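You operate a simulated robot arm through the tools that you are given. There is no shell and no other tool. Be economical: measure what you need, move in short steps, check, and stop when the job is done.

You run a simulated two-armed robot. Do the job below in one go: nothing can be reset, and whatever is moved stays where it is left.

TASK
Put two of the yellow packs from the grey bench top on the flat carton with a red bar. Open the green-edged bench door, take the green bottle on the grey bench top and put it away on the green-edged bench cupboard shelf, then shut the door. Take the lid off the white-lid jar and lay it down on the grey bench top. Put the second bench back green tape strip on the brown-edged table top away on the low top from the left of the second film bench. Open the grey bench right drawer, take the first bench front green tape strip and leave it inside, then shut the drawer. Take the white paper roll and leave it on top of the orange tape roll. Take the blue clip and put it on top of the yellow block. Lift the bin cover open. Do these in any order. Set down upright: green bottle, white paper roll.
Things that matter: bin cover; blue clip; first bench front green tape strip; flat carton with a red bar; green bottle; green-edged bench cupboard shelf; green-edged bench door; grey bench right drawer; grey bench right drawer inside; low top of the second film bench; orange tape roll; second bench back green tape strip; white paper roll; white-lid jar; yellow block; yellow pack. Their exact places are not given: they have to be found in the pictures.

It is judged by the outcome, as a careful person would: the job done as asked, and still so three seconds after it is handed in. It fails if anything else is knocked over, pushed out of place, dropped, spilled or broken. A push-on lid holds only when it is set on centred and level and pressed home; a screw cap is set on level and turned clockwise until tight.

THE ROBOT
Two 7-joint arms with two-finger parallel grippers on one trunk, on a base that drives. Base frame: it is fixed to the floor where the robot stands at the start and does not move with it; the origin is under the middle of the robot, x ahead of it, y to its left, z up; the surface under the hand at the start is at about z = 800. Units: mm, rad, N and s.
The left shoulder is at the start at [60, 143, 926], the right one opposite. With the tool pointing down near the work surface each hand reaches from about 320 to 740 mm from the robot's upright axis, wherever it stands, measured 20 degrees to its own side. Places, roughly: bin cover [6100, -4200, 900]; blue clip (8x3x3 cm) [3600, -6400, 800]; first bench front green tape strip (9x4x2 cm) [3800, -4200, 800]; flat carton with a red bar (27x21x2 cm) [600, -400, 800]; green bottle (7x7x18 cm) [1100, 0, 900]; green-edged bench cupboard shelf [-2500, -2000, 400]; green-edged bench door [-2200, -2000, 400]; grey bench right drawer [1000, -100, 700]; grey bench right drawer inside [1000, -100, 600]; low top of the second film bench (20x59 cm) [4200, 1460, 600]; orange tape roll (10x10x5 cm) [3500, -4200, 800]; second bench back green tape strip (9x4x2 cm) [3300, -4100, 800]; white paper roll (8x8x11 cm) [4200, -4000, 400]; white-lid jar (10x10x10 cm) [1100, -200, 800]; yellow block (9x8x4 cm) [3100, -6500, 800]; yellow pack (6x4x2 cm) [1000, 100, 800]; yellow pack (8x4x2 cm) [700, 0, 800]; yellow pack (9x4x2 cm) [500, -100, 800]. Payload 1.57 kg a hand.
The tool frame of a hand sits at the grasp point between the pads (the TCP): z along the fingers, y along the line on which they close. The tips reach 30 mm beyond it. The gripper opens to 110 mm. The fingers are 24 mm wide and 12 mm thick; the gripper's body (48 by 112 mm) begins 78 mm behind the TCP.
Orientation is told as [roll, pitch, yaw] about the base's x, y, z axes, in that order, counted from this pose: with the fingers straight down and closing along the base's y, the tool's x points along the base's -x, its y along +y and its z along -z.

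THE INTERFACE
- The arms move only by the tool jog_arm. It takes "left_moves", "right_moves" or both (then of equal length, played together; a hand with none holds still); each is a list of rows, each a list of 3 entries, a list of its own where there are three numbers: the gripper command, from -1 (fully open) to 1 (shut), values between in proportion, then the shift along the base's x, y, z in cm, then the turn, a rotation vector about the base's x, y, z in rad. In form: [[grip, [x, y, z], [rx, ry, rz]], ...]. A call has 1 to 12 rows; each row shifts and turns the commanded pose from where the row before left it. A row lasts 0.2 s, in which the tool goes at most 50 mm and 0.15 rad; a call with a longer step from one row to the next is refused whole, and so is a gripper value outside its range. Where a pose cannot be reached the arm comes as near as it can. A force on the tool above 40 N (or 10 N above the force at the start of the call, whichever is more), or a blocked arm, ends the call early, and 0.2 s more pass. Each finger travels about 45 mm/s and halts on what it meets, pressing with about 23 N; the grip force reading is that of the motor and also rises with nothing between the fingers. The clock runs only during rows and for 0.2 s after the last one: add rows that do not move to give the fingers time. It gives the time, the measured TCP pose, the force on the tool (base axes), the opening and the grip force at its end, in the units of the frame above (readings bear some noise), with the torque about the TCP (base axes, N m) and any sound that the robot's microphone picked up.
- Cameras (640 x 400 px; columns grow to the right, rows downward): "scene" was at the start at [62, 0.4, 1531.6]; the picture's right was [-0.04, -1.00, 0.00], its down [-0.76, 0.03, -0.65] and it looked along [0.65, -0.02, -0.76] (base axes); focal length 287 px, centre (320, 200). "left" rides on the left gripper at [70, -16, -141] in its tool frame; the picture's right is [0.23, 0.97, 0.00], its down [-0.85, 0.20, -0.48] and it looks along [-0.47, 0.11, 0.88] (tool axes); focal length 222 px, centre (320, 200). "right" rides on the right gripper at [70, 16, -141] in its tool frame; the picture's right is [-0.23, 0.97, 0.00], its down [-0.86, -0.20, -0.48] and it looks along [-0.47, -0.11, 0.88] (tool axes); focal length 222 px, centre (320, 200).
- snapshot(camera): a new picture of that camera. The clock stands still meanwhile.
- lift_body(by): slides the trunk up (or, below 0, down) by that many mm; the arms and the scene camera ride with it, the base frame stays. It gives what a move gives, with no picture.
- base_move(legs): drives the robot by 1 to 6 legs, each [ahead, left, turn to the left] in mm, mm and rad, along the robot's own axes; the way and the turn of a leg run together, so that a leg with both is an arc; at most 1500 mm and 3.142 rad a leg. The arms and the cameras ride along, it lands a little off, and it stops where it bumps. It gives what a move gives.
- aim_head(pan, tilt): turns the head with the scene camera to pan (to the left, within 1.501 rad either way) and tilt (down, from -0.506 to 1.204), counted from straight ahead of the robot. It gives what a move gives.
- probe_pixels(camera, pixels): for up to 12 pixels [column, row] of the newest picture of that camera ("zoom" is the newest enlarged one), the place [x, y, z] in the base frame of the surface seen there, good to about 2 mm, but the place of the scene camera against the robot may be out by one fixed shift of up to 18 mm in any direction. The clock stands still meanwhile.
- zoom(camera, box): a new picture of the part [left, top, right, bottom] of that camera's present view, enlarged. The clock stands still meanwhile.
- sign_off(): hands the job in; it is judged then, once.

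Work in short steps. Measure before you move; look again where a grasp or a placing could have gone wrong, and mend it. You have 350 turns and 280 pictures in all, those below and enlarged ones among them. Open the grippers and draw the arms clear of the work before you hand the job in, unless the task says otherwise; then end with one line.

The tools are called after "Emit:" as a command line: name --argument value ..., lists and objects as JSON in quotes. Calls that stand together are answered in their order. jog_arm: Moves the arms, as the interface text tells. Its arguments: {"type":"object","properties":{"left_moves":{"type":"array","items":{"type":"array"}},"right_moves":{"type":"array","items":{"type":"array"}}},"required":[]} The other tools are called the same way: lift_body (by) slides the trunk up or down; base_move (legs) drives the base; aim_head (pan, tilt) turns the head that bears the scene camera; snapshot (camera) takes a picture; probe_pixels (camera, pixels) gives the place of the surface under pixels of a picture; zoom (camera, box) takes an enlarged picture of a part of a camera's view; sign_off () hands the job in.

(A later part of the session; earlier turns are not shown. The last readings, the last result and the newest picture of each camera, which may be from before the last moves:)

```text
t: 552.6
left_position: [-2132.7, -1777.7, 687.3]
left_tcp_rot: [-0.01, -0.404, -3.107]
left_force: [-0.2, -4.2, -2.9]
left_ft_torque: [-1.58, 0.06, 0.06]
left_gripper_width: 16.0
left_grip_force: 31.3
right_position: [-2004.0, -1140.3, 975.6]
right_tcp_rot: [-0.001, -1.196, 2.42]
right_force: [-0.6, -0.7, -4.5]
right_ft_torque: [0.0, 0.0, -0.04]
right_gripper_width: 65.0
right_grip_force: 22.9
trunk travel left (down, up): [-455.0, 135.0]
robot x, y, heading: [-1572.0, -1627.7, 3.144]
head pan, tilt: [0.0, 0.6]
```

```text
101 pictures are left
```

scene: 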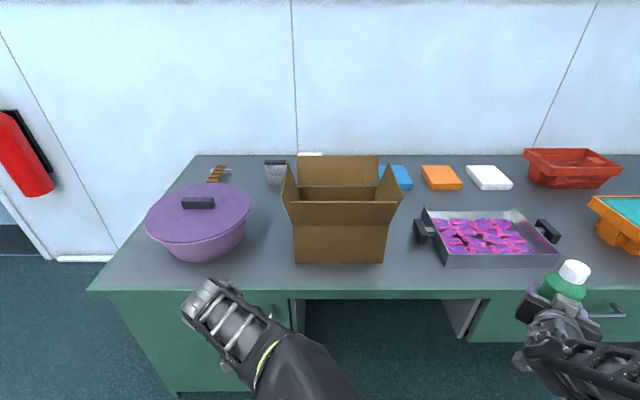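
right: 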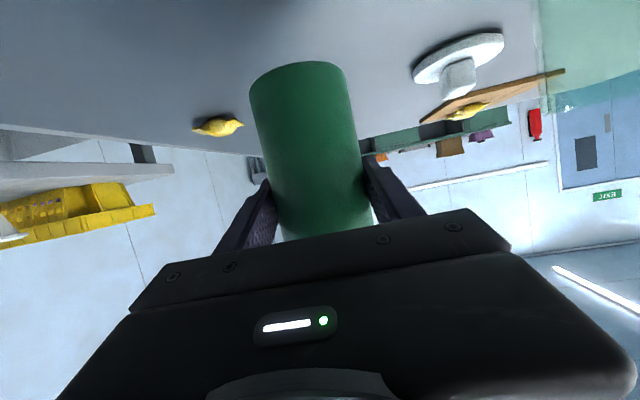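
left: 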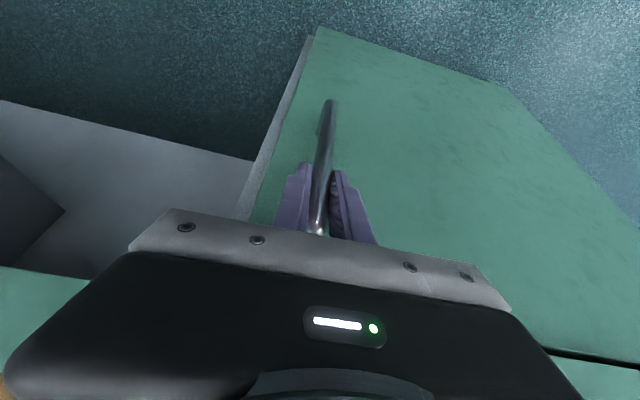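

Handle gripped (16 mm). Pull along the door's arc.

Emit:
jog_arm --left_moves '[[1, [0.6, 0, 0], [0, 0, -0.013]], [1, [1.2, -0.15, 0], [0, 0, -0.026]], [1, [1.2, -0.17, 0], [0, 0, -0.026]], [1, [1.2, -0.2, 0], [0, 0, -0.026]], [1, [1.2, -0.25, 0], [0, 0, -0.026]], [1, [1.2, -0.28, 0], [0, 0, -0.026]], [1, [1.2, -0.3, 0], [0, 0, -0.026]], [1, [1.2, -0.35, 0], [0, 0, -0.026]], [1, [1.2, -0.38, 0], [0, 0, -0.026]], [1, [1.2, -0.42, 0], [0, 0, -0.026]]]'

Emit:
snapshot --camera "left"

```text
t: 554.8
left_position: [-2019.4, -1801.1, 686.7]
left_tcp_rot: [-0.012, -0.404, 2.931]
left_force: [-1.6, -5.7, -11.9]
left_ft_torque: [-1.73, -0.02, 0.1]
left_gripper_width: 16.2
left_grip_force: 31.9
right_position: [-2002.9, -1140.3, 975.5]
right_tcp_rot: [-0.002, -1.198, 2.419]
right_force: [-0.4, -0.6, -3.7]
right_ft_torque: [-0.01, -0.01, 0.02]
right_gripper_width: 65.0
right_grip_force: 23.1
trunk travel left (down, up): [-455.0, 135.0]
robot x, y, heading: [-1570.6, -1629.3, 3.14]
head pan, tilt: [0.0, 0.6]
```

```text
100 pictures are left
```

left: 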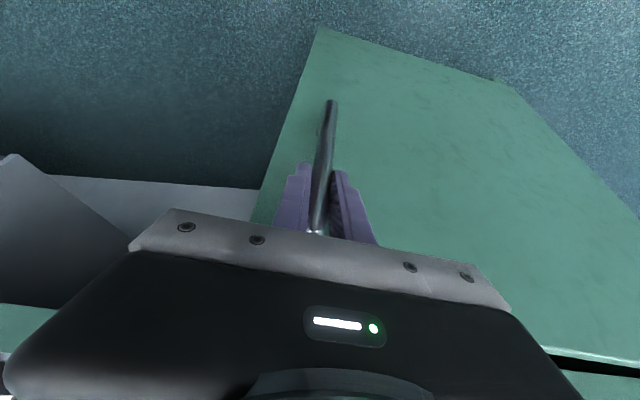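

Emit:
jog_arm --left_moves '[[1, [1.1, -0.42, 0], [0, 0, -0.026]], [1, [1.1, -0.45, 0], [0, 0, -0.026]], [1, [1.1, -0.48, 0], [0, 0, -0.026]], [1, [1.1, -0.5, 0], [0, 0, -0.026]], [1, [1.1, -0.53, 0], [0, 0, -0.026]], [1, [1.1, -0.56, 0], [0, 0, -0.026]], [1, [1.05, -0.59, 0], [0, 0, -0.026]], [1, [1.05, -0.62, 0], [0, 0, -0.026]]]'

Emit:
snapshot --camera "scene"

```text
t: 556.6
left_position: [-1942.2, -1834.0, 686.9]
left_tcp_rot: [-0.024, -0.411, 2.719]
left_force: [5.5, 8.4, 16.9]
left_ft_torque: [-1.34, 0.5, -0.05]
left_gripper_width: 17.1
left_grip_force: 32.3
left hand out of reach, approached as far as the arm can: row 8
right_position: [-2001.5, -1138.2, 975.5]
right_tcp_rot: [0.004, -1.197, 2.414]
right_force: [-1.6, -0.9, -4.4]
right_ft_torque: [-0.03, -0.02, -0.03]
right_gripper_width: 65.1
right_grip_force: 23.1
trunk travel left (down, up): [-455.0, 135.0]
robot x, y, heading: [-1567.4, -1623.9, 3.143]
head pan, tilt: [0.0, 0.6]
stopped in row 8 (left hand): the force on the tool passed its limit at 43 N (the readings are from after the stop); the commanded pose is now the measured one
```

```text
99 pictures are left
```

scene: 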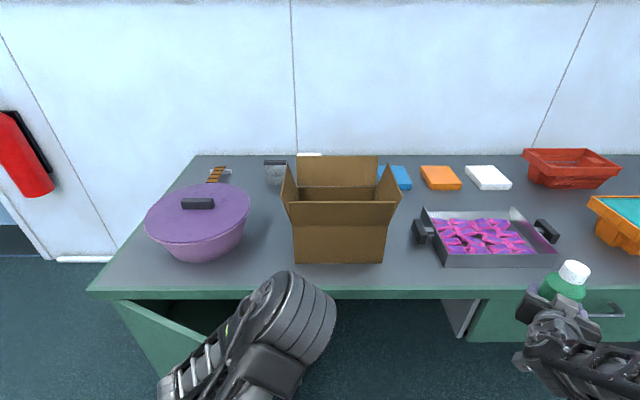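

Door at ~25°. Continue with a short base pull (back and left).

Emit:
base_move --legs '[[-68, 48, 0]]'

Emit:
snapshot --camera "left"

```text
t: 558.0
left_position: [-1873.4, -1879.5, 684.9]
left_tcp_rot: [-0.029, -0.412, 2.716]
left_force: [4.4, 4.7, 12.5]
left_ft_torque: [-1.66, 0.09, -0.09]
left_gripper_width: 17.1
left_grip_force: 31.6
right_position: [-1931.9, -1185.7, 975.8]
right_tcp_rot: [0.003, -1.193, 2.413]
right_force: [0.0, 0.8, -4.3]
right_ft_torque: [0.0, 0.01, 0.04]
right_gripper_width: 64.8
right_grip_force: 23.7
trunk travel left (down, up): [-455.0, 135.0]
robot x, y, heading: [-1497.2, -1676.6, 3.136]
head pan, tilt: [0.0, 0.6]
stopped in leg 1: the force on the tool passed its limit at 41 N (the readings are from after the stop); the commanded pose is now the measured one
```

```text
98 pictures are left
```

left: 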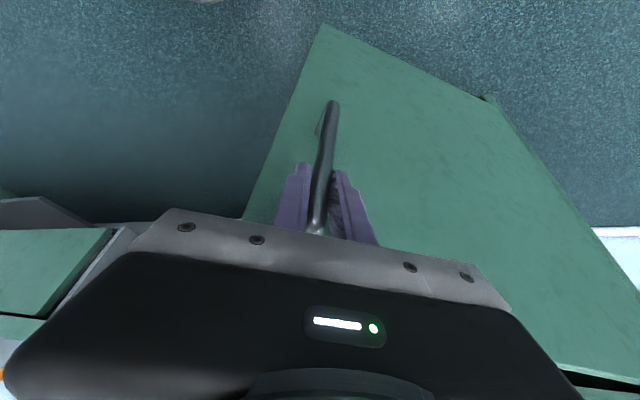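

Emit:
base_move --legs '[[-59, 59, 0]]'

Emit:
base_move --legs '[[-48, 68, 0]]'

Emit:
snapshot --camera "scene"

```text
t: 559.2
left_position: [-1811.0, -1935.3, 685.1]
left_tcp_rot: [-0.04, -0.407, 2.712]
left_force: [4.5, 4.5, 17.5]
left_ft_torque: [-1.27, 0.4, 0.03]
left_gripper_width: 17.1
left_grip_force: 32.0
right_position: [-1872.9, -1245.6, 974.4]
right_tcp_rot: [0.005, -1.191, 2.41]
right_force: [-0.1, 0.2, -4.2]
right_ft_torque: [-0.02, 0.05, -0.03]
right_gripper_width: 65.0
right_grip_force: 22.8
trunk travel left (down, up): [-455.0, 135.0]
robot x, y, heading: [-1443.8, -1737.7, 3.127]
head pan, tilt: [0.0, 0.6]
stopped in leg 1: the force on the tool passed its limit at 41 N (the readings are from after the stop); the commanded pose is now the measured one
```

```text
t: 560.8
left_position: [-1759.7, -2001.6, 683.7]
left_tcp_rot: [-0.044, -0.401, 2.706]
left_force: [5.2, 4.0, 17.3]
left_ft_torque: [-1.46, 0.11, -0.04]
left_gripper_width: 17.7
left_grip_force: 32.4
right_position: [-1824.9, -1312.5, 972.7]
right_tcp_rot: [0.005, -1.19, 2.409]
right_force: [-0.1, 0.1, -3.2]
right_ft_torque: [0.01, -0.01, -0.01]
right_gripper_width: 64.9
right_grip_force: 22.8
trunk travel left (down, up): [-455.0, 135.0]
robot x, y, heading: [-1394.4, -1804.5, 3.137]
head pan, tilt: [0.0, 0.6]
stopped in leg 1: the force on the tool passed its limit at 40 N (the readings are from after the stop); the commanded pose is now the measured one
```

```text
97 pictures are left
```

scene: 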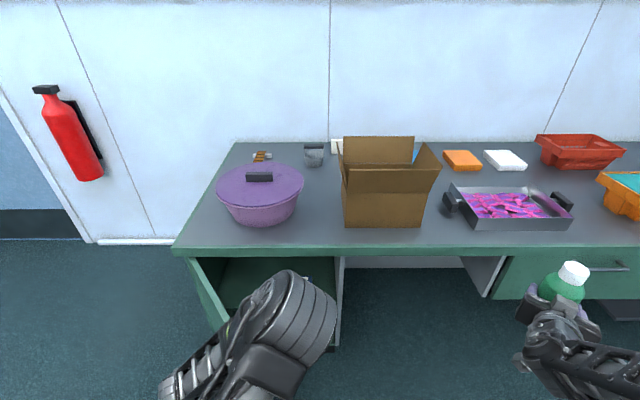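

Door at ~55°. Two more pulls.

Emit:
base_move --legs '[[-35, 76, 0]]'

Emit:
base_move --legs '[[-20, 80, 0]]'

Emit:
snapshot --camera "scene"

```text
t: 562.2
left_position: [-1718.7, -2080.0, 683.7]
left_tcp_rot: [-0.052, -0.39, 2.706]
left_force: [6.1, 2.5, 17.3]
left_ft_torque: [-1.58, 0.24, -0.08]
left_gripper_width: 18.0
left_grip_force: 31.9
right_position: [-1788.4, -1390.6, 974.1]
right_tcp_rot: [0.006, -1.188, 2.41]
right_force: [0.6, -0.5, -3.7]
right_ft_torque: [0.01, -0.02, -0.02]
right_gripper_width: 65.1
right_grip_force: 22.6
trunk travel left (down, up): [-455.0, 135.0]
robot x, y, heading: [-1356.9, -1877.4, 3.137]
head pan, tilt: [0.0, 0.6]
stopped in leg 1: the force on the tool passed its limit at 41 N (the readings are from after the stop); the commanded pose is now the measured one
```

```text
t: 563.5
left_position: [-1694.3, -2161.0, 681.4]
left_tcp_rot: [-0.053, -0.381, 2.706]
left_force: [7.8, 1.5, 14.4]
left_ft_torque: [-1.11, 1.25, -0.05]
left_gripper_width: 18.0
left_grip_force: 33.4
right_position: [-1768.0, -1472.1, 971.0]
right_tcp_rot: [0.007, -1.188, 2.41]
right_force: [0.5, -0.5, -4.6]
right_ft_torque: [-0.01, 0.03, -0.01]
right_gripper_width: 64.8
right_grip_force: 23.1
trunk travel left (down, up): [-455.0, 135.0]
robot x, y, heading: [-1335.1, -1960.2, 3.145]
head pan, tilt: [0.0, 0.6]
stopped in leg 1: the force on the tool passed its limit at 40 N (the readings are from after the stop); the commanded pose is now the measured one
```

```text
96 pictures are left
```

scene: 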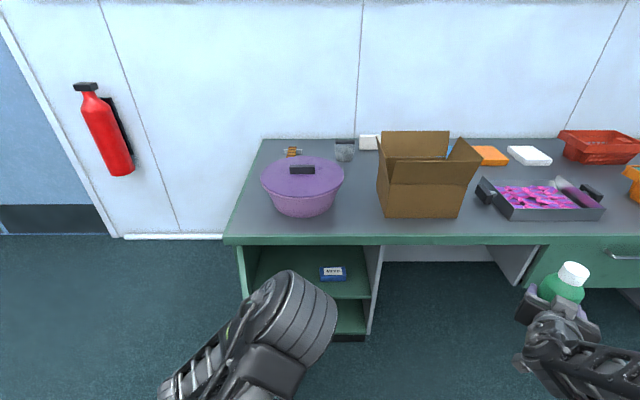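

Emit:
base_move --legs '[[-8, 84, 0]]'

Emit:
jog_arm --left_moves '[[0.3, [0, 0, 0], [0, 0, 0]], [0, [0, 0, 0], [0, 0, 0]], [0, [0, 0, 0], [0, 0, 0]], [0, [0.8, 0, 2], [0, 0, 0]], [0, [0.8, 0, 2], [0, 0, 0]], [0, [1, 0, 3], [0, 0, 0]], [0, [1, 0, 3], [0, 0, 0]], [0, [1, 0, 3], [0, 0, 0]]]'

Emit:
snapshot --camera "scene"

```text
t: 564.5
left_position: [-1681.3, -2245.9, 680.9]
left_tcp_rot: [-0.054, -0.374, 2.708]
left_force: [36.7, 1.6, -0.7]
left_ft_torque: [-1.39, 1.44, -0.24]
left_gripper_width: 18.1
left_grip_force: 33.3
right_position: [-1759.3, -1556.3, 973.3]
right_tcp_rot: [0.006, -1.192, 2.412]
right_force: [0.6, -0.4, -4.1]
right_ft_torque: [0.03, -0.04, 0.0]
right_gripper_width: 65.0
right_grip_force: 23.2
trunk travel left (down, up): [-455.0, 135.0]
robot x, y, heading: [-1328.3, -2050.2, 3.143]
head pan, tilt: [0.0, 0.6]
```

```text
t: 566.1
left_position: [-1684.6, -2254.5, 708.1]
left_tcp_rot: [-0.06, -0.329, 2.698]
left_force: [12.2, 1.3, -7.6]
left_ft_torque: [-0.39, 0.0, -0.33]
left_gripper_width: 59.5
left_grip_force: 3.0
left hand out of reach, approached as far as the arm can: row 4, 5, 6, 7
right_position: [-1760.0, -1556.3, 972.4]
right_tcp_rot: [0.006, -1.187, 2.415]
right_force: [-0.2, 0.1, -4.4]
right_ft_torque: [0.0, -0.02, -0.01]
right_gripper_width: 64.9
right_grip_force: 22.4
trunk travel left (down, up): [-455.0, 135.0]
robot x, y, heading: [-1332.1, -2043.7, 3.138]
head pan, tilt: [0.0, 0.6]
stopped in row 7 (left hand): the force on the tool passed its limit at 146 N (the readings are from after the stop); the commanded pose is now the measured one
```

```text
95 pictures are left
```

scene: 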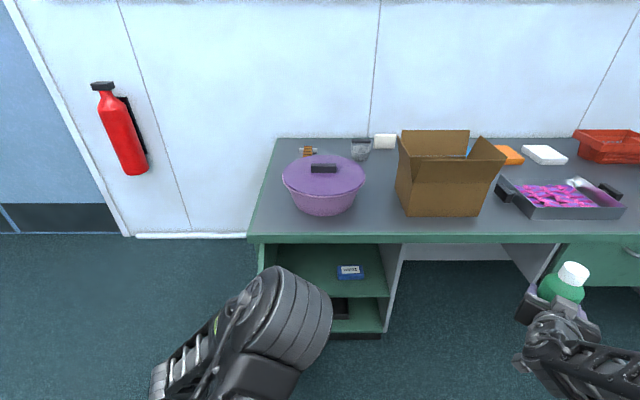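

Emit:
snapshot --camera "left"

```text
94 pictures are left
```

left: 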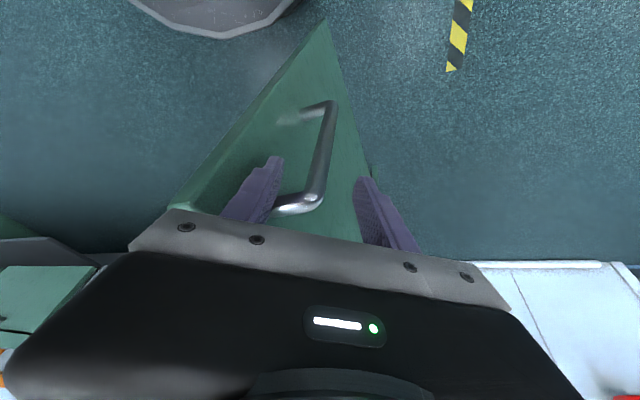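

The hand straddles the bar; the way out is straight sideways (+x). Back the base off 120 mm.

Emit:
base_move --legs '[[-40, 0, 0]]'

Emit:
base_move --legs '[[-100, 0, 0]]'

Emit:
snapshot --camera "left"

Emit:
snapshot --camera "scene"

```text
t: 567.0
left_position: [-1647.2, -2256.1, 708.7]
left_tcp_rot: [-0.06, -0.334, 2.699]
left_force: [-0.4, 0.4, -0.6]
left_ft_torque: [0.02, 0.01, -0.01]
left_gripper_width: 55.1
left_grip_force: 0.1
right_position: [-1720.3, -1557.1, 973.4]
right_tcp_rot: [0.005, -1.191, 2.414]
right_force: [0.1, 0.1, -4.4]
right_ft_torque: [-0.01, 0.0, 0.02]
right_gripper_width: 65.1
right_grip_force: 23.1
trunk travel left (down, up): [-455.0, 135.0]
robot x, y, heading: [-1284.3, -2044.9, 3.134]
head pan, tilt: [0.0, 0.6]
```

```text
t: 568.1
left_position: [-1545.0, -2256.4, 709.2]
left_tcp_rot: [-0.058, -0.334, 2.698]
left_force: [0.3, -0.9, 0.3]
left_ft_torque: [0.03, 0.03, 0.01]
left_gripper_width: 54.9
left_grip_force: 0.0
right_position: [-1618.8, -1557.7, 973.2]
right_tcp_rot: [0.005, -1.191, 2.416]
right_force: [0.6, 0.2, -4.1]
right_ft_torque: [0.02, 0.02, 0.05]
right_gripper_width: 65.1
right_grip_force: 23.1
trunk travel left (down, up): [-455.0, 135.0]
robot x, y, heading: [-1184.4, -2044.5, 3.138]
head pan, tilt: [0.0, 0.6]
```

```text
93 pictures are left
```

left: 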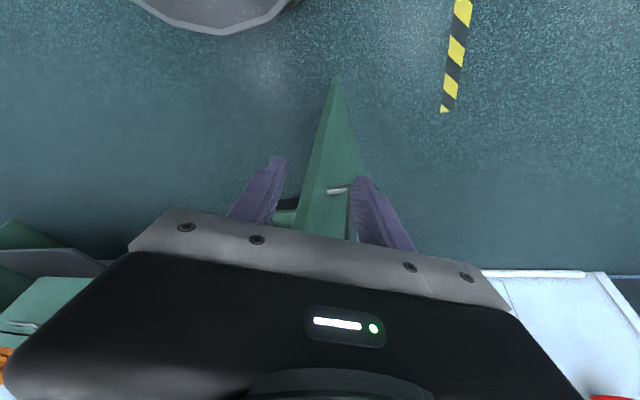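

```text
92 pictures are left
```

scene: 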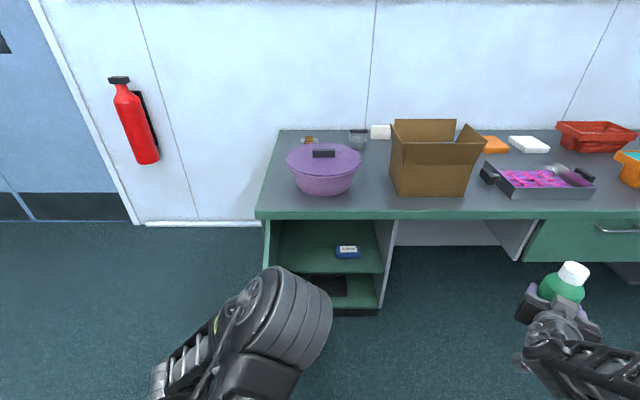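

Door stands open ~85°. Probe the shelf inside.

Emit:
zoom --camera "scene" --box '[250, 200, 410, 330]'

Emit:
probe_pixels --camera "scene" --pixels '[[347, 252], [360, 265], [320, 265], [300, 245], [365, 240], [383, 270], [375, 235], [340, 295], [285, 262], [378, 225]]'

```text
3.08 times, centred on (330, 265) of scene
```

zoom: 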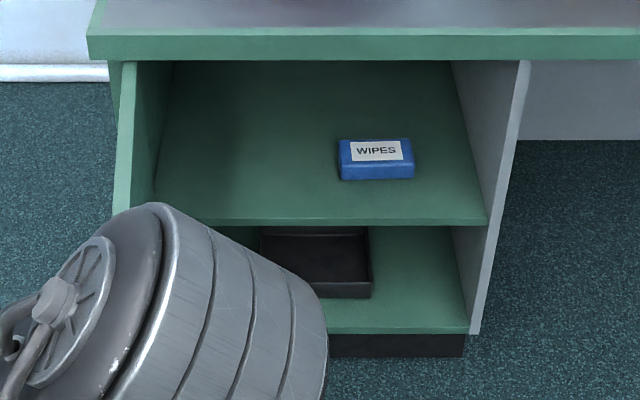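

```text
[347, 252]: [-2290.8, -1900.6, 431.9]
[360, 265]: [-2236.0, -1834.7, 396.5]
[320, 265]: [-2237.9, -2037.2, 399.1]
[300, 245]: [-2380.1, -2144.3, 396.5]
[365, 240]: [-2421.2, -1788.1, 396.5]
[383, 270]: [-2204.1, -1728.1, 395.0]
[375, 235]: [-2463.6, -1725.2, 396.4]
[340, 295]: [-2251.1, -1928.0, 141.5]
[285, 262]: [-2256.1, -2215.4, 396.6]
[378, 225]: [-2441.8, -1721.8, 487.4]
```

Shelf z≈400, wipes box at y -1955..-1850; target spot (-2311,-2060). Restore the right arm's forward pose and tuck the left.

Emit:
jog_arm --right_moves '[[1, [-2.05, -2.77, -0.5], [0, 0, 0.058]], [1, [-2.05, -2.77, -0.5], [0, 0, 0.058]], [1, [-2.05, -2.77, -0.5], [0, 0, 0.058]], [1, [-2.05, -2.77, -0.5], [0, 0, 0.058]], [1, [-2.05, -2.77, -0.5], [0, 0, 0.058]], [1, [-2.05, -2.77, -0.5], [0, 0, 0.058]], [1, [-2.05, -2.77, -0.5], [0, 0, 0.058]], [1, [-2.05, -2.77, -0.5], [0, 0, 0.058]], [1, [-2.05, -2.77, -0.5], [0, 0, 0.058]], [1, [-2.05, -2.77, -0.5], [0, 0, 0.058]], [1, [-2.05, -2.77, -0.5], [0, 0, 0.058]], [1, [-2.05, -2.77, -0.5], [0, 0, 0.058]]]' --left_moves '[[1, [0, 0, 1], [0, -0.03, 0.04]], [1, [0, 0.5, 1], [0, -0.03, 0.04]], [1, [0, 0.8, 1], [0, -0.03, 0.04]], [1, [0, 1, 1], [0, -0.03, 0.04]], [1, [0, 1, 1], [0, -0.03, 0.04]], [1, [0, 1, 1], [0, -0.03, 0.04]], [1, [0, 1, 1], [0, -0.03, 0.04]], [1, [0, 1, 1], [0, -0.03, 0.04]], [1, [0, 1, 0], [0, -0.03, 0.04]], [1, [0, 1, 0], [0, -0.03, 0.04]], [1, [0, 1, 0], [0, -0.03, 0.02]], [1, [0, 0, 0], [0, 0, 0]]]'

Emit:
snapshot --camera "scene"

```text
t: 570.7
left_position: [-1545.8, -2162.5, 788.3]
left_tcp_rot: [-0.13, -0.013, 3.134]
left_force: [0.0, 0.2, -0.3]
left_ft_torque: [-0.02, -0.04, 0.02]
left_gripper_width: 0.4
left_grip_force: 21.5
right_position: [-1866.5, -1889.8, 911.4]
right_tcp_rot: [0.002, -1.187, 3.113]
right_force: [-0.6, -0.3, -3.6]
right_ft_torque: [-0.03, -0.01, -0.01]
right_gripper_width: 64.9
right_grip_force: 22.5
trunk travel left (down, up): [-455.0, 135.0]
robot x, y, heading: [-1187.3, -2043.8, 3.136]
head pan, tilt: [0.0, 0.6]
```

```text
90 pictures are left
```

scene: 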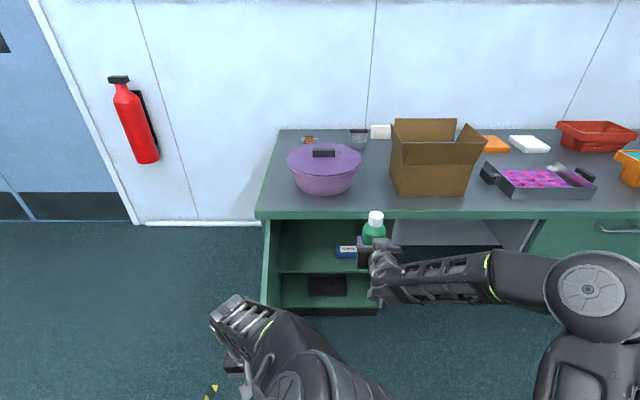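

Drive to the approach point, turn 0.55 left, and lower the trunk.

Emit:
base_move --legs '[[0, -391, 0], [164, 0, 0], [0, 0, 0.555]]'

Emit:
lift_body --by -400

Emit:
aim_head --pan 0 --tilt 0.5

Emit:
snapshot --camera "scene"

Emit:
snapshot --camera "right"

```text
t: 575.7
left_position: [-1593.7, -1950.8, 788.0]
left_tcp_rot: [-0.131, -0.012, -2.588]
left_force: [-0.2, -0.7, -0.3]
left_ft_torque: [0.01, 0.01, 0.01]
left_gripper_width: 0.1
left_grip_force: 21.4
right_position: [-2008.8, -1890.9, 912.9]
right_tcp_rot: [0.0, -1.187, -2.611]
right_force: [0.2, -0.7, -4.3]
right_ft_torque: [0.04, -0.03, -0.01]
right_gripper_width: 65.0
right_grip_force: 23.1
trunk travel left (down, up): [-455.0, 135.0]
robot x, y, heading: [-1349.1, -1661.6, -2.582]
head pan, tilt: [0.0, 0.6]
```

```text
t: 579.6
left_position: [-1593.2, -1951.2, 389.0]
left_tcp_rot: [-0.13, -0.015, -2.588]
left_force: [-0.5, -0.2, 0.2]
left_ft_torque: [0.02, 0.0, 0.0]
left_gripper_width: 0.0
left_grip_force: 21.2
right_position: [-2008.3, -1890.4, 512.2]
right_tcp_rot: [0.004, -1.188, -2.611]
right_force: [-0.1, -0.1, -4.4]
right_ft_torque: [0.03, -0.01, 0.0]
right_gripper_width: 64.7
right_grip_force: 22.5
trunk travel left (down, up): [-55.0, 535.0]
robot x, y, heading: [-1348.5, -1658.9, -2.582]
head pan, tilt: [0.0, 0.6]
```

```text
t: 580.2
left_position: [-1592.5, -1951.8, 388.2]
left_tcp_rot: [-0.131, -0.013, -2.587]
left_force: [-0.4, 0.0, -0.3]
left_ft_torque: [0.0, -0.02, 0.0]
left_gripper_width: 0.2
left_grip_force: 21.0
right_position: [-2007.5, -1889.8, 512.4]
right_tcp_rot: [0.004, -1.188, -2.61]
right_force: [0.9, -0.3, -4.6]
right_ft_torque: [-0.01, 0.0, 0.01]
right_gripper_width: 65.0
right_grip_force: 23.2
trunk travel left (down, up): [-55.0, 535.0]
robot x, y, heading: [-1355.9, -1662.4, -2.581]
head pan, tilt: [0.0, 0.499]
```

```text
89 pictures are left
```

scene: 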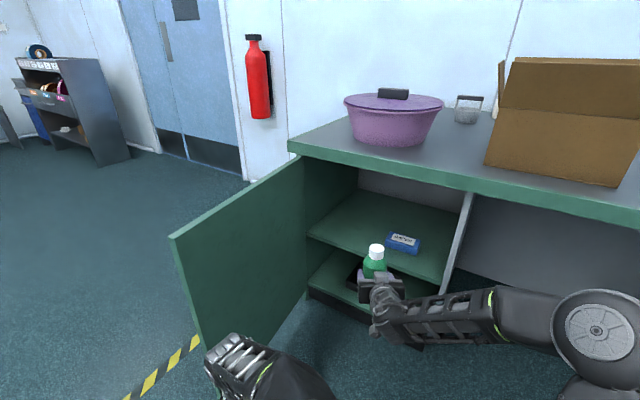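

```text
88 pictures are left
```

right: 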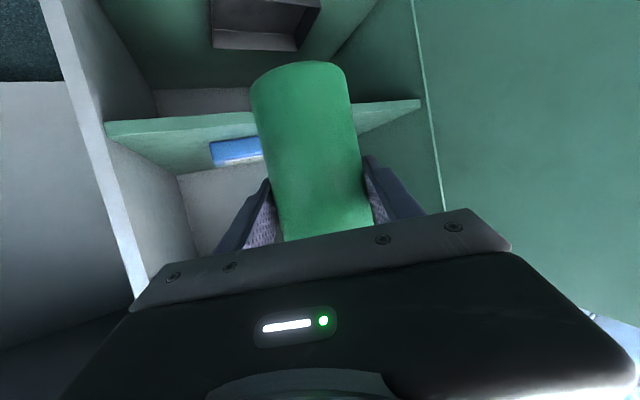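

Check shelf edge and wipes with the right camera before inserting.

Emit:
probe_pixels --camera "right" --pixels '[[200, 127], [400, 105], [212, 145], [255, 160], [225, 158], [400, 150], [150, 160], [420, 60]]'

Emit:
probe_pixels --camera "scene" --pixels '[[390, 240], [418, 247], [403, 250], [390, 235], [320, 235], [355, 215], [400, 200], [175, 240], [300, 185], [200, 330]]'

```text
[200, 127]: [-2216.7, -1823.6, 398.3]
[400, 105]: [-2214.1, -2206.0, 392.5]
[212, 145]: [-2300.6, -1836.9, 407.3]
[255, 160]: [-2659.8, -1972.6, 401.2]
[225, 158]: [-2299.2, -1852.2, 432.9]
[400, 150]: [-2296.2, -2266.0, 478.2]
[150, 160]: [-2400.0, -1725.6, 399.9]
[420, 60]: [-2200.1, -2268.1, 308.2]
```

```text
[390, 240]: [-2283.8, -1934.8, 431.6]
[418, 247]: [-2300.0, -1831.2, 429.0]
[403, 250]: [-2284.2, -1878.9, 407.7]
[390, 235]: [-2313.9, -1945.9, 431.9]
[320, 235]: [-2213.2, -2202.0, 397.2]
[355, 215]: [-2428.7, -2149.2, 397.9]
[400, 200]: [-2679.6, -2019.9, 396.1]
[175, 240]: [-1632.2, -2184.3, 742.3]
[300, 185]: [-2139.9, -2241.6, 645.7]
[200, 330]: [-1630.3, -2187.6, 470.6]
```

Clear path. Insert 220 mm, then check.

Emit:
base_move --legs '[[220, -12, 0]]'

Emit:
snapshot --camera "right"

Emit:
snapshot --camera "scene"

```text
t: 581.9
left_position: [-1784.7, -2062.1, 389.3]
left_tcp_rot: [-0.131, -0.014, -2.579]
left_force: [0.7, 0.3, 1.6]
left_ft_torque: [0.03, -0.02, 0.0]
left_gripper_width: 0.0
left_grip_force: 21.1
right_position: [-2201.7, -2004.0, 512.6]
right_tcp_rot: [0.003, -1.189, -2.605]
right_force: [-0.5, 0.2, -4.9]
right_ft_torque: [-0.03, -0.04, 0.0]
right_gripper_width: 64.9
right_grip_force: 23.0
trunk travel left (down, up): [-55.0, 535.0]
robot x, y, heading: [-1548.1, -1772.1, -2.572]
head pan, tilt: [0.0, 0.499]
```

```text
87 pictures are left
```

right: 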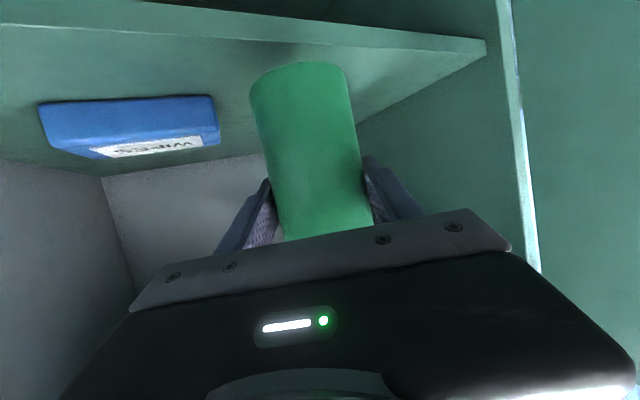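

```text
86 pictures are left
```

scene: 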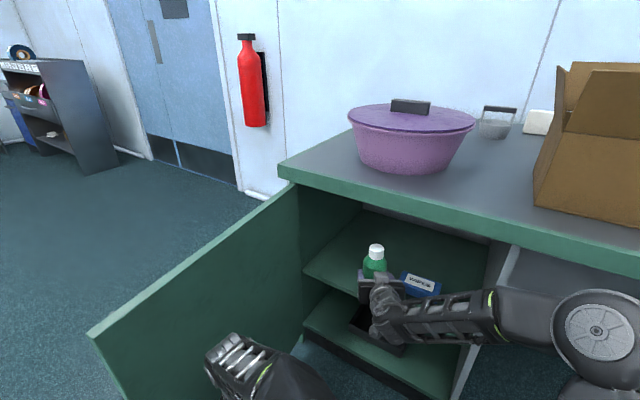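

Emit:
base_move --legs '[[115, -6, 0]]'

Emit:
lift_body --by -32

Emit:
snapshot --camera "right"

```text
t: 583.1
left_position: [-1885.1, -2119.2, 389.0]
left_tcp_rot: [-0.132, -0.015, -2.579]
left_force: [-0.2, 0.9, -0.1]
left_ft_torque: [-0.01, -0.01, 0.01]
left_gripper_width: 0.1
left_grip_force: 21.1
right_position: [-2301.2, -2060.0, 512.3]
right_tcp_rot: [0.003, -1.188, -2.605]
right_force: [-0.4, -0.5, -4.4]
right_ft_torque: [0.04, -0.01, 0.02]
right_gripper_width: 64.9
right_grip_force: 23.6
trunk travel left (down, up): [-55.0, 535.0]
robot x, y, heading: [-1650.6, -1827.0, -2.574]
head pan, tilt: [0.0, 0.499]
```

```text
t: 583.9
left_position: [-1885.0, -2118.4, 356.6]
left_tcp_rot: [-0.13, -0.013, -2.579]
left_force: [1.0, 0.6, 0.6]
left_ft_torque: [0.0, -0.02, 0.01]
left_gripper_width: 0.0
left_grip_force: 21.2
right_position: [-2301.9, -2059.8, 480.0]
right_tcp_rot: [0.005, -1.19, -2.604]
right_force: [-0.1, -0.4, -4.0]
right_ft_torque: [0.03, 0.01, -0.02]
right_gripper_width: 64.7
right_grip_force: 23.2
trunk travel left (down, up): [-23.0, 567.0]
robot x, y, heading: [-1648.9, -1823.5, -2.573]
head pan, tilt: [0.0, 0.499]
```

```text
85 pictures are left
```

right: 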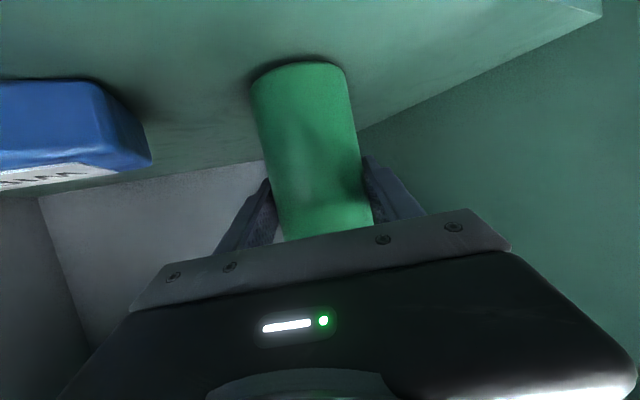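

Lower the last millimetres until contact.

Emit:
lift_body --by -3

Emit:
lift_body --by -2

```text
t: 584.4
left_position: [-1884.7, -2118.6, 354.1]
left_tcp_rot: [-0.13, -0.013, -2.579]
left_force: [-0.5, -0.7, 0.5]
left_ft_torque: [0.01, -0.01, 0.01]
left_gripper_width: 0.0
left_grip_force: 21.6
right_position: [-2301.8, -2059.3, 477.3]
right_tcp_rot: [0.003, -1.188, -2.604]
right_force: [0.5, 0.5, -3.7]
right_ft_torque: [0.01, -0.03, -0.03]
right_gripper_width: 64.8
right_grip_force: 23.2
trunk travel left (down, up): [-20.0, 570.0]
robot x, y, heading: [-1644.5, -1827.4, -2.576]
head pan, tilt: [0.0, 0.499]
```

```text
t: 585.0
left_position: [-1885.5, -2119.0, 352.3]
left_tcp_rot: [-0.131, -0.014, -2.579]
left_force: [-0.1, 0.7, 0.1]
left_ft_torque: [0.03, 0.01, -0.01]
left_gripper_width: 0.3
left_grip_force: 22.3
right_position: [-2300.3, -2060.6, 476.6]
right_tcp_rot: [0.001, -1.193, -2.601]
right_force: [1.1, -0.3, 3.3]
right_ft_torque: [-0.13, 0.14, 0.03]
right_gripper_width: 64.9
right_grip_force: 22.7
trunk travel left (down, up): [-18.0, 572.0]
robot x, y, heading: [-1647.2, -1824.2, -2.583]
head pan, tilt: [0.0, 0.499]
```

Contact (force sign changed). Open slowly and check.

Emit:
jog_arm --right_moves '[[0.2, [0, 0, 0], [0, 0, 0]], [0, [0, 0, 0], [0, 0, 0]], [-0.5, [0, 0, 0], [0, 0, 0]], [-0.9, [0, 0, 0], [0, 0, 0]], [-0.9, [0, 0, 0], [0, 0, 0]], [-0.9, [0, 0, 0], [0, 0, 0]]]'

Emit:
snapshot --camera "right"

```text
t: 586.4
left_position: [-1885.4, -2118.1, 352.2]
left_tcp_rot: [-0.131, -0.014, -2.58]
left_force: [-0.4, 0.2, 0.5]
left_ft_torque: [-0.02, -0.02, 0.02]
left_gripper_width: 0.0
left_grip_force: 21.4
right_position: [-2301.4, -2059.9, 475.2]
right_tcp_rot: [0.002, -1.189, -2.604]
right_force: [0.2, 0.4, -0.1]
right_ft_torque: [0.02, 0.0, -0.02]
right_gripper_width: 104.6
right_grip_force: 0.2
trunk travel left (down, up): [-18.0, 572.0]
robot x, y, heading: [-1648.5, -1825.6, -2.576]
head pan, tilt: [0.0, 0.499]
```

```text
84 pictures are left
```

right: 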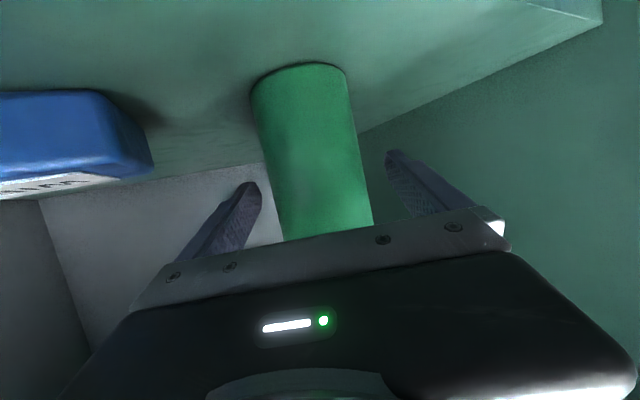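

Bottle stands free. Back straight out.

Emit:
base_move --legs '[[-420, 0, 0]]'

Emit:
snapshot --camera "scene"

```text
t: 588.9
left_position: [-1531.0, -1893.1, 350.9]
left_tcp_rot: [-0.133, -0.014, -2.583]
left_force: [0.0, 0.3, 0.2]
left_ft_torque: [0.02, -0.02, -0.02]
left_gripper_width: 0.0
left_grip_force: 21.2
right_position: [-1946.4, -1833.9, 476.7]
right_tcp_rot: [0.004, -1.188, -2.605]
right_force: [-0.3, -0.5, -0.9]
right_ft_torque: [-0.03, -0.01, -0.01]
right_gripper_width: 104.4
right_grip_force: 0.0
trunk travel left (down, up): [-18.0, 572.0]
robot x, y, heading: [-1289.9, -1600.0, -2.578]
head pan, tilt: [0.0, 0.499]
```

```text
83 pictures are left
```

scene: 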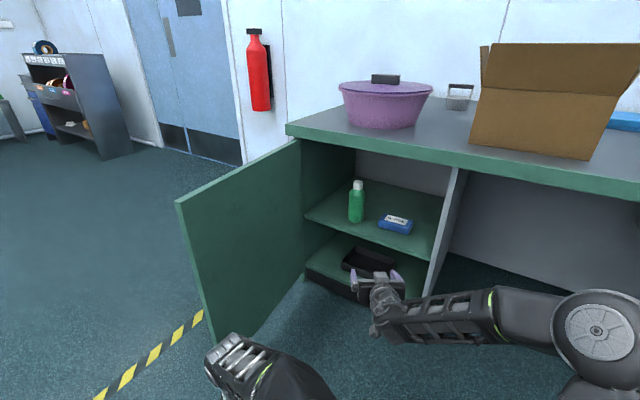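

The bottle stands on the shelf. To shut the door I go round to its outer side: close the right gripper, and drive to the south side.

Emit:
jog_arm --right_moves '[[0, [0, 0, 0], [0, 0, 0]], [1, [0, 0, 0], [0, 0, 0]], [1, [0, 0, 0], [0, 0, 0]], [1, [0, 0, 0], [0, 0, 0]], [1, [0, 0, 0], [0, 0, 0]], [1, [0, 0, 0], [0, 0, 0]]]'

Emit:
base_move --legs '[[-100, 0, 0], [0, 0, -0.563], [-305, 0, 0], [0, 930, 0]]'

Emit:
snapshot --camera "scene"

```text
t: 590.3
left_position: [-1530.9, -1893.7, 351.8]
left_tcp_rot: [-0.131, -0.014, -2.582]
left_force: [0.0, 0.6, 0.1]
left_ft_torque: [-0.01, -0.02, -0.01]
left_gripper_width: 0.0
left_grip_force: 21.0
right_position: [-1947.1, -1833.7, 475.2]
right_tcp_rot: [0.004, -1.188, -2.608]
right_force: [-1.0, -0.3, 0.5]
right_ft_torque: [-0.02, 0.0, 0.01]
right_gripper_width: 0.0
right_grip_force: 9.9
trunk travel left (down, up): [-18.0, 572.0]
robot x, y, heading: [-1292.6, -1601.2, -2.577]
head pan, tilt: [0.0, 0.499]
```

```text
t: 599.2
left_position: [-1251.0, -2616.3, 351.3]
left_tcp_rot: [-0.131, -0.015, -3.135]
left_force: [-0.2, 0.4, 0.1]
left_ft_torque: [-0.03, -0.01, -0.01]
left_gripper_width: 0.1
left_grip_force: 21.3
right_position: [-1572.9, -2347.2, 475.5]
right_tcp_rot: [0.001, -1.189, 3.123]
right_force: [-0.5, 0.0, -0.5]
right_ft_torque: [0.0, 0.0, -0.02]
right_gripper_width: 0.1
right_grip_force: 21.3
trunk travel left (down, up): [-18.0, 572.0]
robot x, y, heading: [-894.4, -2491.6, -3.13]
head pan, tilt: [0.0, 0.499]
```

```text
82 pictures are left
```

scene: 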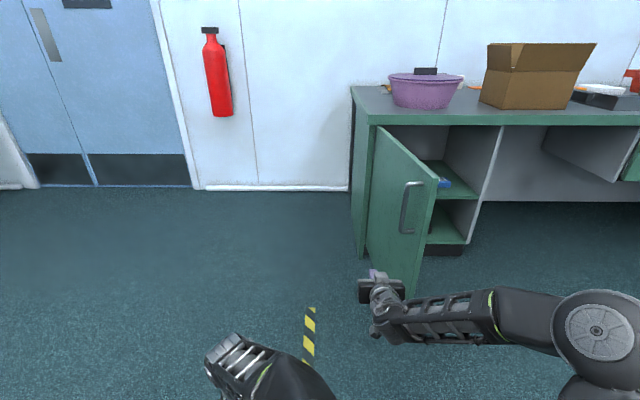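

Hand is south of the door. Advance 200 and sweep right.

Emit:
base_move --legs '[[205, 0, -0.01], [0, -240, 0]]'

Emit:
snapshot --camera "scene"

```text
t: 602.2
left_position: [-1460.9, -2380.7, 351.8]
left_tcp_rot: [-0.13, -0.013, -3.14]
left_force: [0.0, 0.9, -0.5]
left_ft_torque: [0.01, 0.01, 0.02]
left_gripper_width: 0.1
left_grip_force: 21.5
right_position: [-1782.1, -2109.0, 475.0]
right_tcp_rot: [0.002, -1.187, 3.119]
right_force: [0.7, 0.0, -0.1]
right_ft_torque: [-0.01, -0.01, -0.01]
right_gripper_width: 0.0
right_grip_force: 21.2
trunk travel left (down, up): [-18.0, 572.0]
robot x, y, heading: [-1102.7, -2259.7, -3.134]
head pan, tilt: [0.0, 0.499]
```

```text
81 pictures are left
```

scene: 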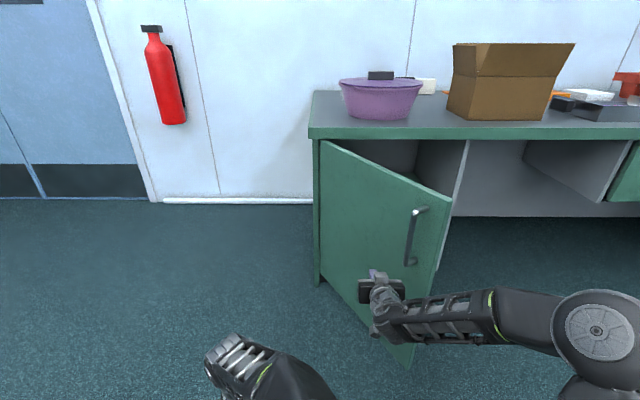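

Door is swinging. Continue ahead and right.

Emit:
base_move --legs '[[100, -155, 0]]'

Emit:
base_move --legs '[[120, -60, 0]]'

Emit:
snapshot --camera "scene"

```text
t: 603.8
left_position: [-1561.5, -2227.2, 351.9]
left_tcp_rot: [-0.131, -0.014, 3.142]
left_force: [0.9, 0.8, 1.3]
left_ft_torque: [0.01, -0.02, -0.01]
left_gripper_width: 0.0
left_grip_force: 20.9
right_position: [-1883.2, -1954.8, 474.6]
right_tcp_rot: [0.001, -1.188, 3.12]
right_force: [0.3, 0.4, -0.5]
right_ft_torque: [0.01, -0.01, 0.01]
right_gripper_width: 0.1
right_grip_force: 21.5
trunk travel left (down, up): [-18.0, 572.0]
robot x, y, heading: [-1206.2, -2109.8, -3.138]
head pan, tilt: [0.0, 0.499]
```

```text
t: 605.1
left_position: [-1682.1, -2166.8, 351.1]
left_tcp_rot: [-0.131, -0.013, -3.139]
left_force: [-1.3, 0.7, -0.8]
left_ft_torque: [-0.03, 0.0, 0.01]
left_gripper_width: 0.0
left_grip_force: 21.6
right_position: [-2004.4, -1896.7, 476.4]
right_tcp_rot: [0.001, -1.188, 3.12]
right_force: [0.8, 0.1, 0.1]
right_ft_torque: [-0.01, -0.03, -0.03]
right_gripper_width: 0.1
right_grip_force: 21.0
trunk travel left (down, up): [-18.0, 572.0]
robot x, y, heading: [-1325.5, -2045.9, -3.134]
head pan, tilt: [0.0, 0.499]
```

```text
80 pictures are left
```

scene: 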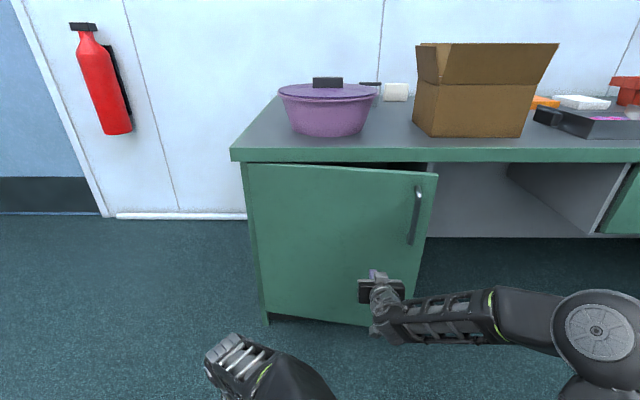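

Nearly shut; push straight ahead.

Emit:
base_move --legs '[[110, 0, 0]]'

Emit:
base_move --legs '[[35, 0, 0]]'

Emit:
snapshot --camera "scene"

```text
t: 606.2
left_position: [-1789.9, -2166.7, 350.3]
left_tcp_rot: [-0.13, -0.015, -3.142]
left_force: [0.2, -0.5, -0.2]
left_ft_torque: [-0.03, -0.01, 0.01]
left_gripper_width: 0.0
left_grip_force: 21.5
right_position: [-2111.4, -1895.6, 475.9]
right_tcp_rot: [0.001, -1.188, 3.121]
right_force: [0.4, 0.2, 0.1]
right_ft_torque: [-0.03, -0.02, -0.01]
right_gripper_width: 0.0
right_grip_force: 21.6
trunk travel left (down, up): [-18.0, 572.0]
robot x, y, heading: [-1433.9, -2044.9, -3.136]
head pan, tilt: [0.0, 0.499]
```

```text
t: 607.1
left_position: [-1824.3, -2167.0, 351.8]
left_tcp_rot: [-0.13, -0.014, -3.142]
left_force: [0.1, -0.5, 0.4]
left_ft_torque: [-0.02, -0.03, 0.01]
left_gripper_width: 0.0
left_grip_force: 21.0
right_position: [-2147.0, -1896.5, 476.7]
right_tcp_rot: [0.001, -1.189, 3.119]
right_force: [0.2, -0.3, 0.4]
right_ft_torque: [0.04, 0.0, -0.03]
right_gripper_width: 0.1
right_grip_force: 21.6
trunk travel left (down, up): [-18.0, 572.0]
robot x, y, heading: [-1467.0, -2042.7, -3.137]
head pan, tilt: [0.0, 0.499]
```

```text
79 pictures are left
```

scene: 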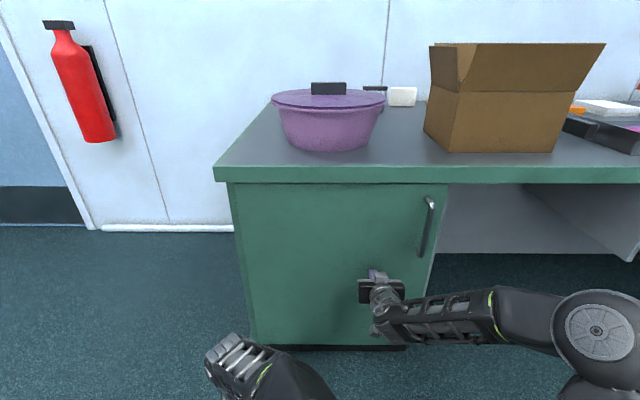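

Looks shut; give one more gentle push and verify by probing the face at both sides.

Emit:
base_move --legs '[[10, 0, 0]]'

Emit:
snapshot --camera "scene"

Emit:
probe_pixels --camera "scene" --pixels '[[260, 240], [420, 280], [415, 200], [330, 220], [438, 215], [300, 330]]'

```text
t: 607.9
left_position: [-1828.8, -2166.7, 352.5]
left_tcp_rot: [-0.128, -0.015, 3.142]
left_force: [-0.4, 0.2, -0.1]
left_ft_torque: [0.0, 0.0, 0.0]
left_gripper_width: 0.0
left_grip_force: 21.3
right_position: [-2146.4, -1895.7, 474.8]
right_tcp_rot: [0.002, -1.185, 3.123]
right_force: [7.9, 0.9, 4.1]
right_ft_torque: [0.08, 0.12, -0.02]
right_gripper_width: 0.0
right_grip_force: 20.8
trunk travel left (down, up): [-18.0, 572.0]
robot x, y, heading: [-1475.4, -2046.3, -3.139]
head pan, tilt: [0.0, 0.499]
stopped in leg 1: the force on the tool passed its limit at 63 N (the readings are from after the stop); the commanded pose is now the measured one
```

```text
78 pictures are left
```

scene: 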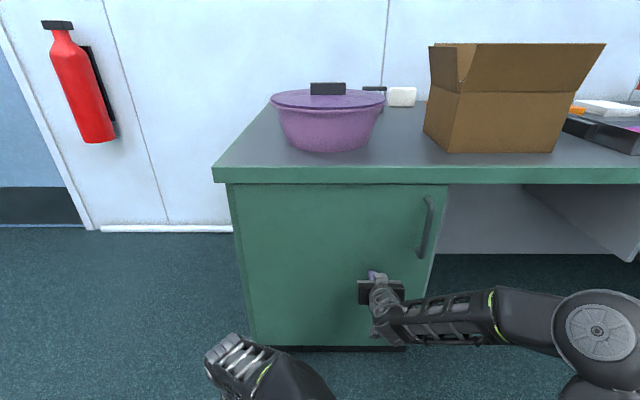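

```text
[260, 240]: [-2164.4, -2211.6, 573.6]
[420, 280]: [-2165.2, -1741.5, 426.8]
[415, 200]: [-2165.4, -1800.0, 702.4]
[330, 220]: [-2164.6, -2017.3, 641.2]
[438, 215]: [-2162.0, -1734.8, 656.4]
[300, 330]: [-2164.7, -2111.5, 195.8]
```

Door is flush (x -2165 everywhere). Back off, raise the trunk, and fold the arms; then take a last look at the start bench area.

Emit:
base_move --legs '[[-500, 0, 0]]'

Emit:
lift_body --by 400

Emit:
jog_arm --right_moves '[[0, [2.2, 0, 1.5], [0, -0.119, 0]], [-1, [2.2, 0, 1.5], [0, -0.119, 0]], [-1, [2.2, 0, 1.5], [0, -0.119, 0]], [-1, [2.2, 0, 1.5], [0, -0.119, 0]], [-1, [2.2, 0, 1.5], [0, -0.119, 0]], [-1, [2.2, 0, 1.5], [0, -0.119, 0]], [-1, [2.2, 0, 1.5], [0, -0.119, 0]], [-1, [2.2, 0, 1.5], [0, -0.119, 0]], [-1, [2.2, 0, 1.5], [0, -0.119, 0]], [-1, [2.2, 0, 1.5], [0, -0.119, 0]]]' --left_moves '[[0, [0, 0, 0], [0, 0, 0]], [-1, [0, 0, 0], [0, 0, 0]], [-1, [0, 0, 0], [0, 0, 0]], [-1, [0, 0, 0], [0, 0, 0]], [-1, [0, 0, 0], [0, 0, 0]], [-1, [0, 0, 0], [0, 0, 0]], [-1, [0, 0, 0], [0, 0, 0]], [-1, [0, 0, 0], [0, 0, 0]], [-1, [0, 0, 0], [0, 0, 0]], [-1, [0, 0, 0], [0, 0, 0]]]'

Emit:
base_move --legs '[[-300, 0, 0], [0, 0, 3.14], [300, 900, 0], [0, 1000, 0]]'

Emit:
aim_head --pan 0 --tilt 0.35

Emit:
snapshot --camera "scene"

```text
t: 610.8
left_position: [-1326.6, -2165.2, 350.4]
left_tcp_rot: [-0.129, -0.013, 3.139]
left_force: [0.3, -0.9, 0.2]
left_ft_torque: [0.03, -0.04, -0.02]
left_gripper_width: 0.0
left_grip_force: 21.5
right_position: [-1643.5, -1893.9, 474.2]
right_tcp_rot: [0.002, -1.184, 3.121]
right_force: [0.1, -0.9, -0.2]
right_ft_torque: [-0.03, 0.01, 0.0]
right_gripper_width: 0.0
right_grip_force: 21.5
trunk travel left (down, up): [-18.0, 572.0]
robot x, y, heading: [-966.3, -2045.5, -3.138]
head pan, tilt: [0.0, 0.499]
```

```text
t: 614.7
left_position: [-1325.7, -2165.0, 751.2]
left_tcp_rot: [-0.127, -0.013, 3.14]
left_force: [0.0, -0.4, 0.0]
left_ft_torque: [0.0, -0.02, 0.0]
left_gripper_width: 0.2
left_grip_force: 21.2
right_position: [-1643.1, -1895.3, 873.0]
right_tcp_rot: [0.001, -1.184, 3.121]
right_force: [0.6, 0.4, -0.8]
right_ft_torque: [-0.03, 0.03, 0.01]
right_gripper_width: 0.0
right_grip_force: 21.1
trunk travel left (down, up): [-418.0, 172.0]
robot x, y, heading: [-971.4, -2046.3, -3.139]
head pan, tilt: [0.0, 0.499]
```

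```text
t: 616.9
left_position: [-1325.6, -2165.1, 751.1]
left_tcp_rot: [-0.13, -0.012, 3.142]
left_force: [-0.1, -0.8, -0.6]
left_ft_torque: [0.01, 0.0, -0.01]
left_gripper_width: 110.1
left_grip_force: 0.1
right_position: [-1433.2, -1898.4, 994.1]
right_tcp_rot: [-0.018, 0.009, -3.13]
right_force: [-0.7, -0.4, 0.8]
right_ft_torque: [0.02, -0.03, -0.03]
right_gripper_width: 110.0
right_grip_force: 0.1
right hand out of reach, approached as far as the arm can: row 10
trunk travel left (down, up): [-418.0, 172.0]
robot x, y, heading: [-969.9, -2044.9, -3.141]
head pan, tilt: [0.0, 0.499]
```

```text
t: 635.8
left_position: [-118.7, 26.0, 751.8]
left_tcp_rot: [-0.128, -0.014, 0.045]
left_force: [0.5, -0.5, 0.9]
left_ft_torque: [0.0, 0.01, -0.04]
left_gripper_width: 110.0
left_grip_force: 0.1
right_position: [-0.0, -236.4, 992.7]
right_tcp_rot: [-0.017, 0.007, 0.057]
right_force: [-0.1, -0.6, 0.0]
right_ft_torque: [0.0, -0.01, 0.01]
right_gripper_width: 110.0
right_grip_force: 0.0
trunk travel left (down, up): [-418.0, 172.0]
robot x, y, heading: [-470.2, -108.5, 0.048]
head pan, tilt: [0.0, 0.499]
```

```text
t: 636.5
left_position: [-119.5, 25.1, 752.1]
left_tcp_rot: [-0.131, -0.014, 0.042]
left_force: [-0.2, 0.1, -0.4]
left_ft_torque: [-0.02, -0.03, -0.05]
left_gripper_width: 109.8
left_grip_force: 0.0
right_position: [0.1, -236.1, 993.4]
right_tcp_rot: [-0.017, 0.007, 0.056]
right_force: [0.0, -0.1, 0.3]
right_ft_torque: [-0.01, 0.02, 0.02]
right_gripper_width: 110.1
right_grip_force: 0.1
trunk travel left (down, up): [-418.0, 172.0]
robot x, y, heading: [-469.1, -108.9, 0.051]
head pan, tilt: [0.0, 0.351]
```

```text
77 pictures are left
```

scene: 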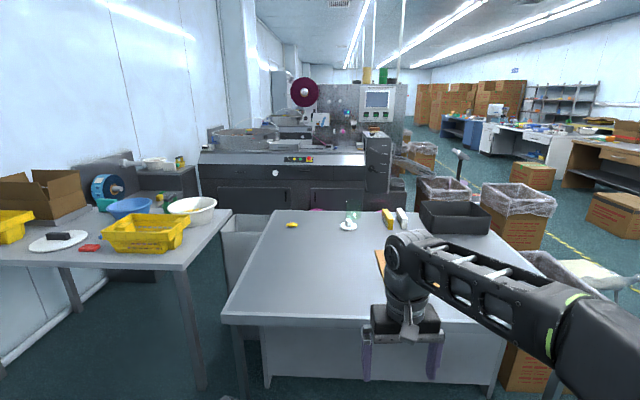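

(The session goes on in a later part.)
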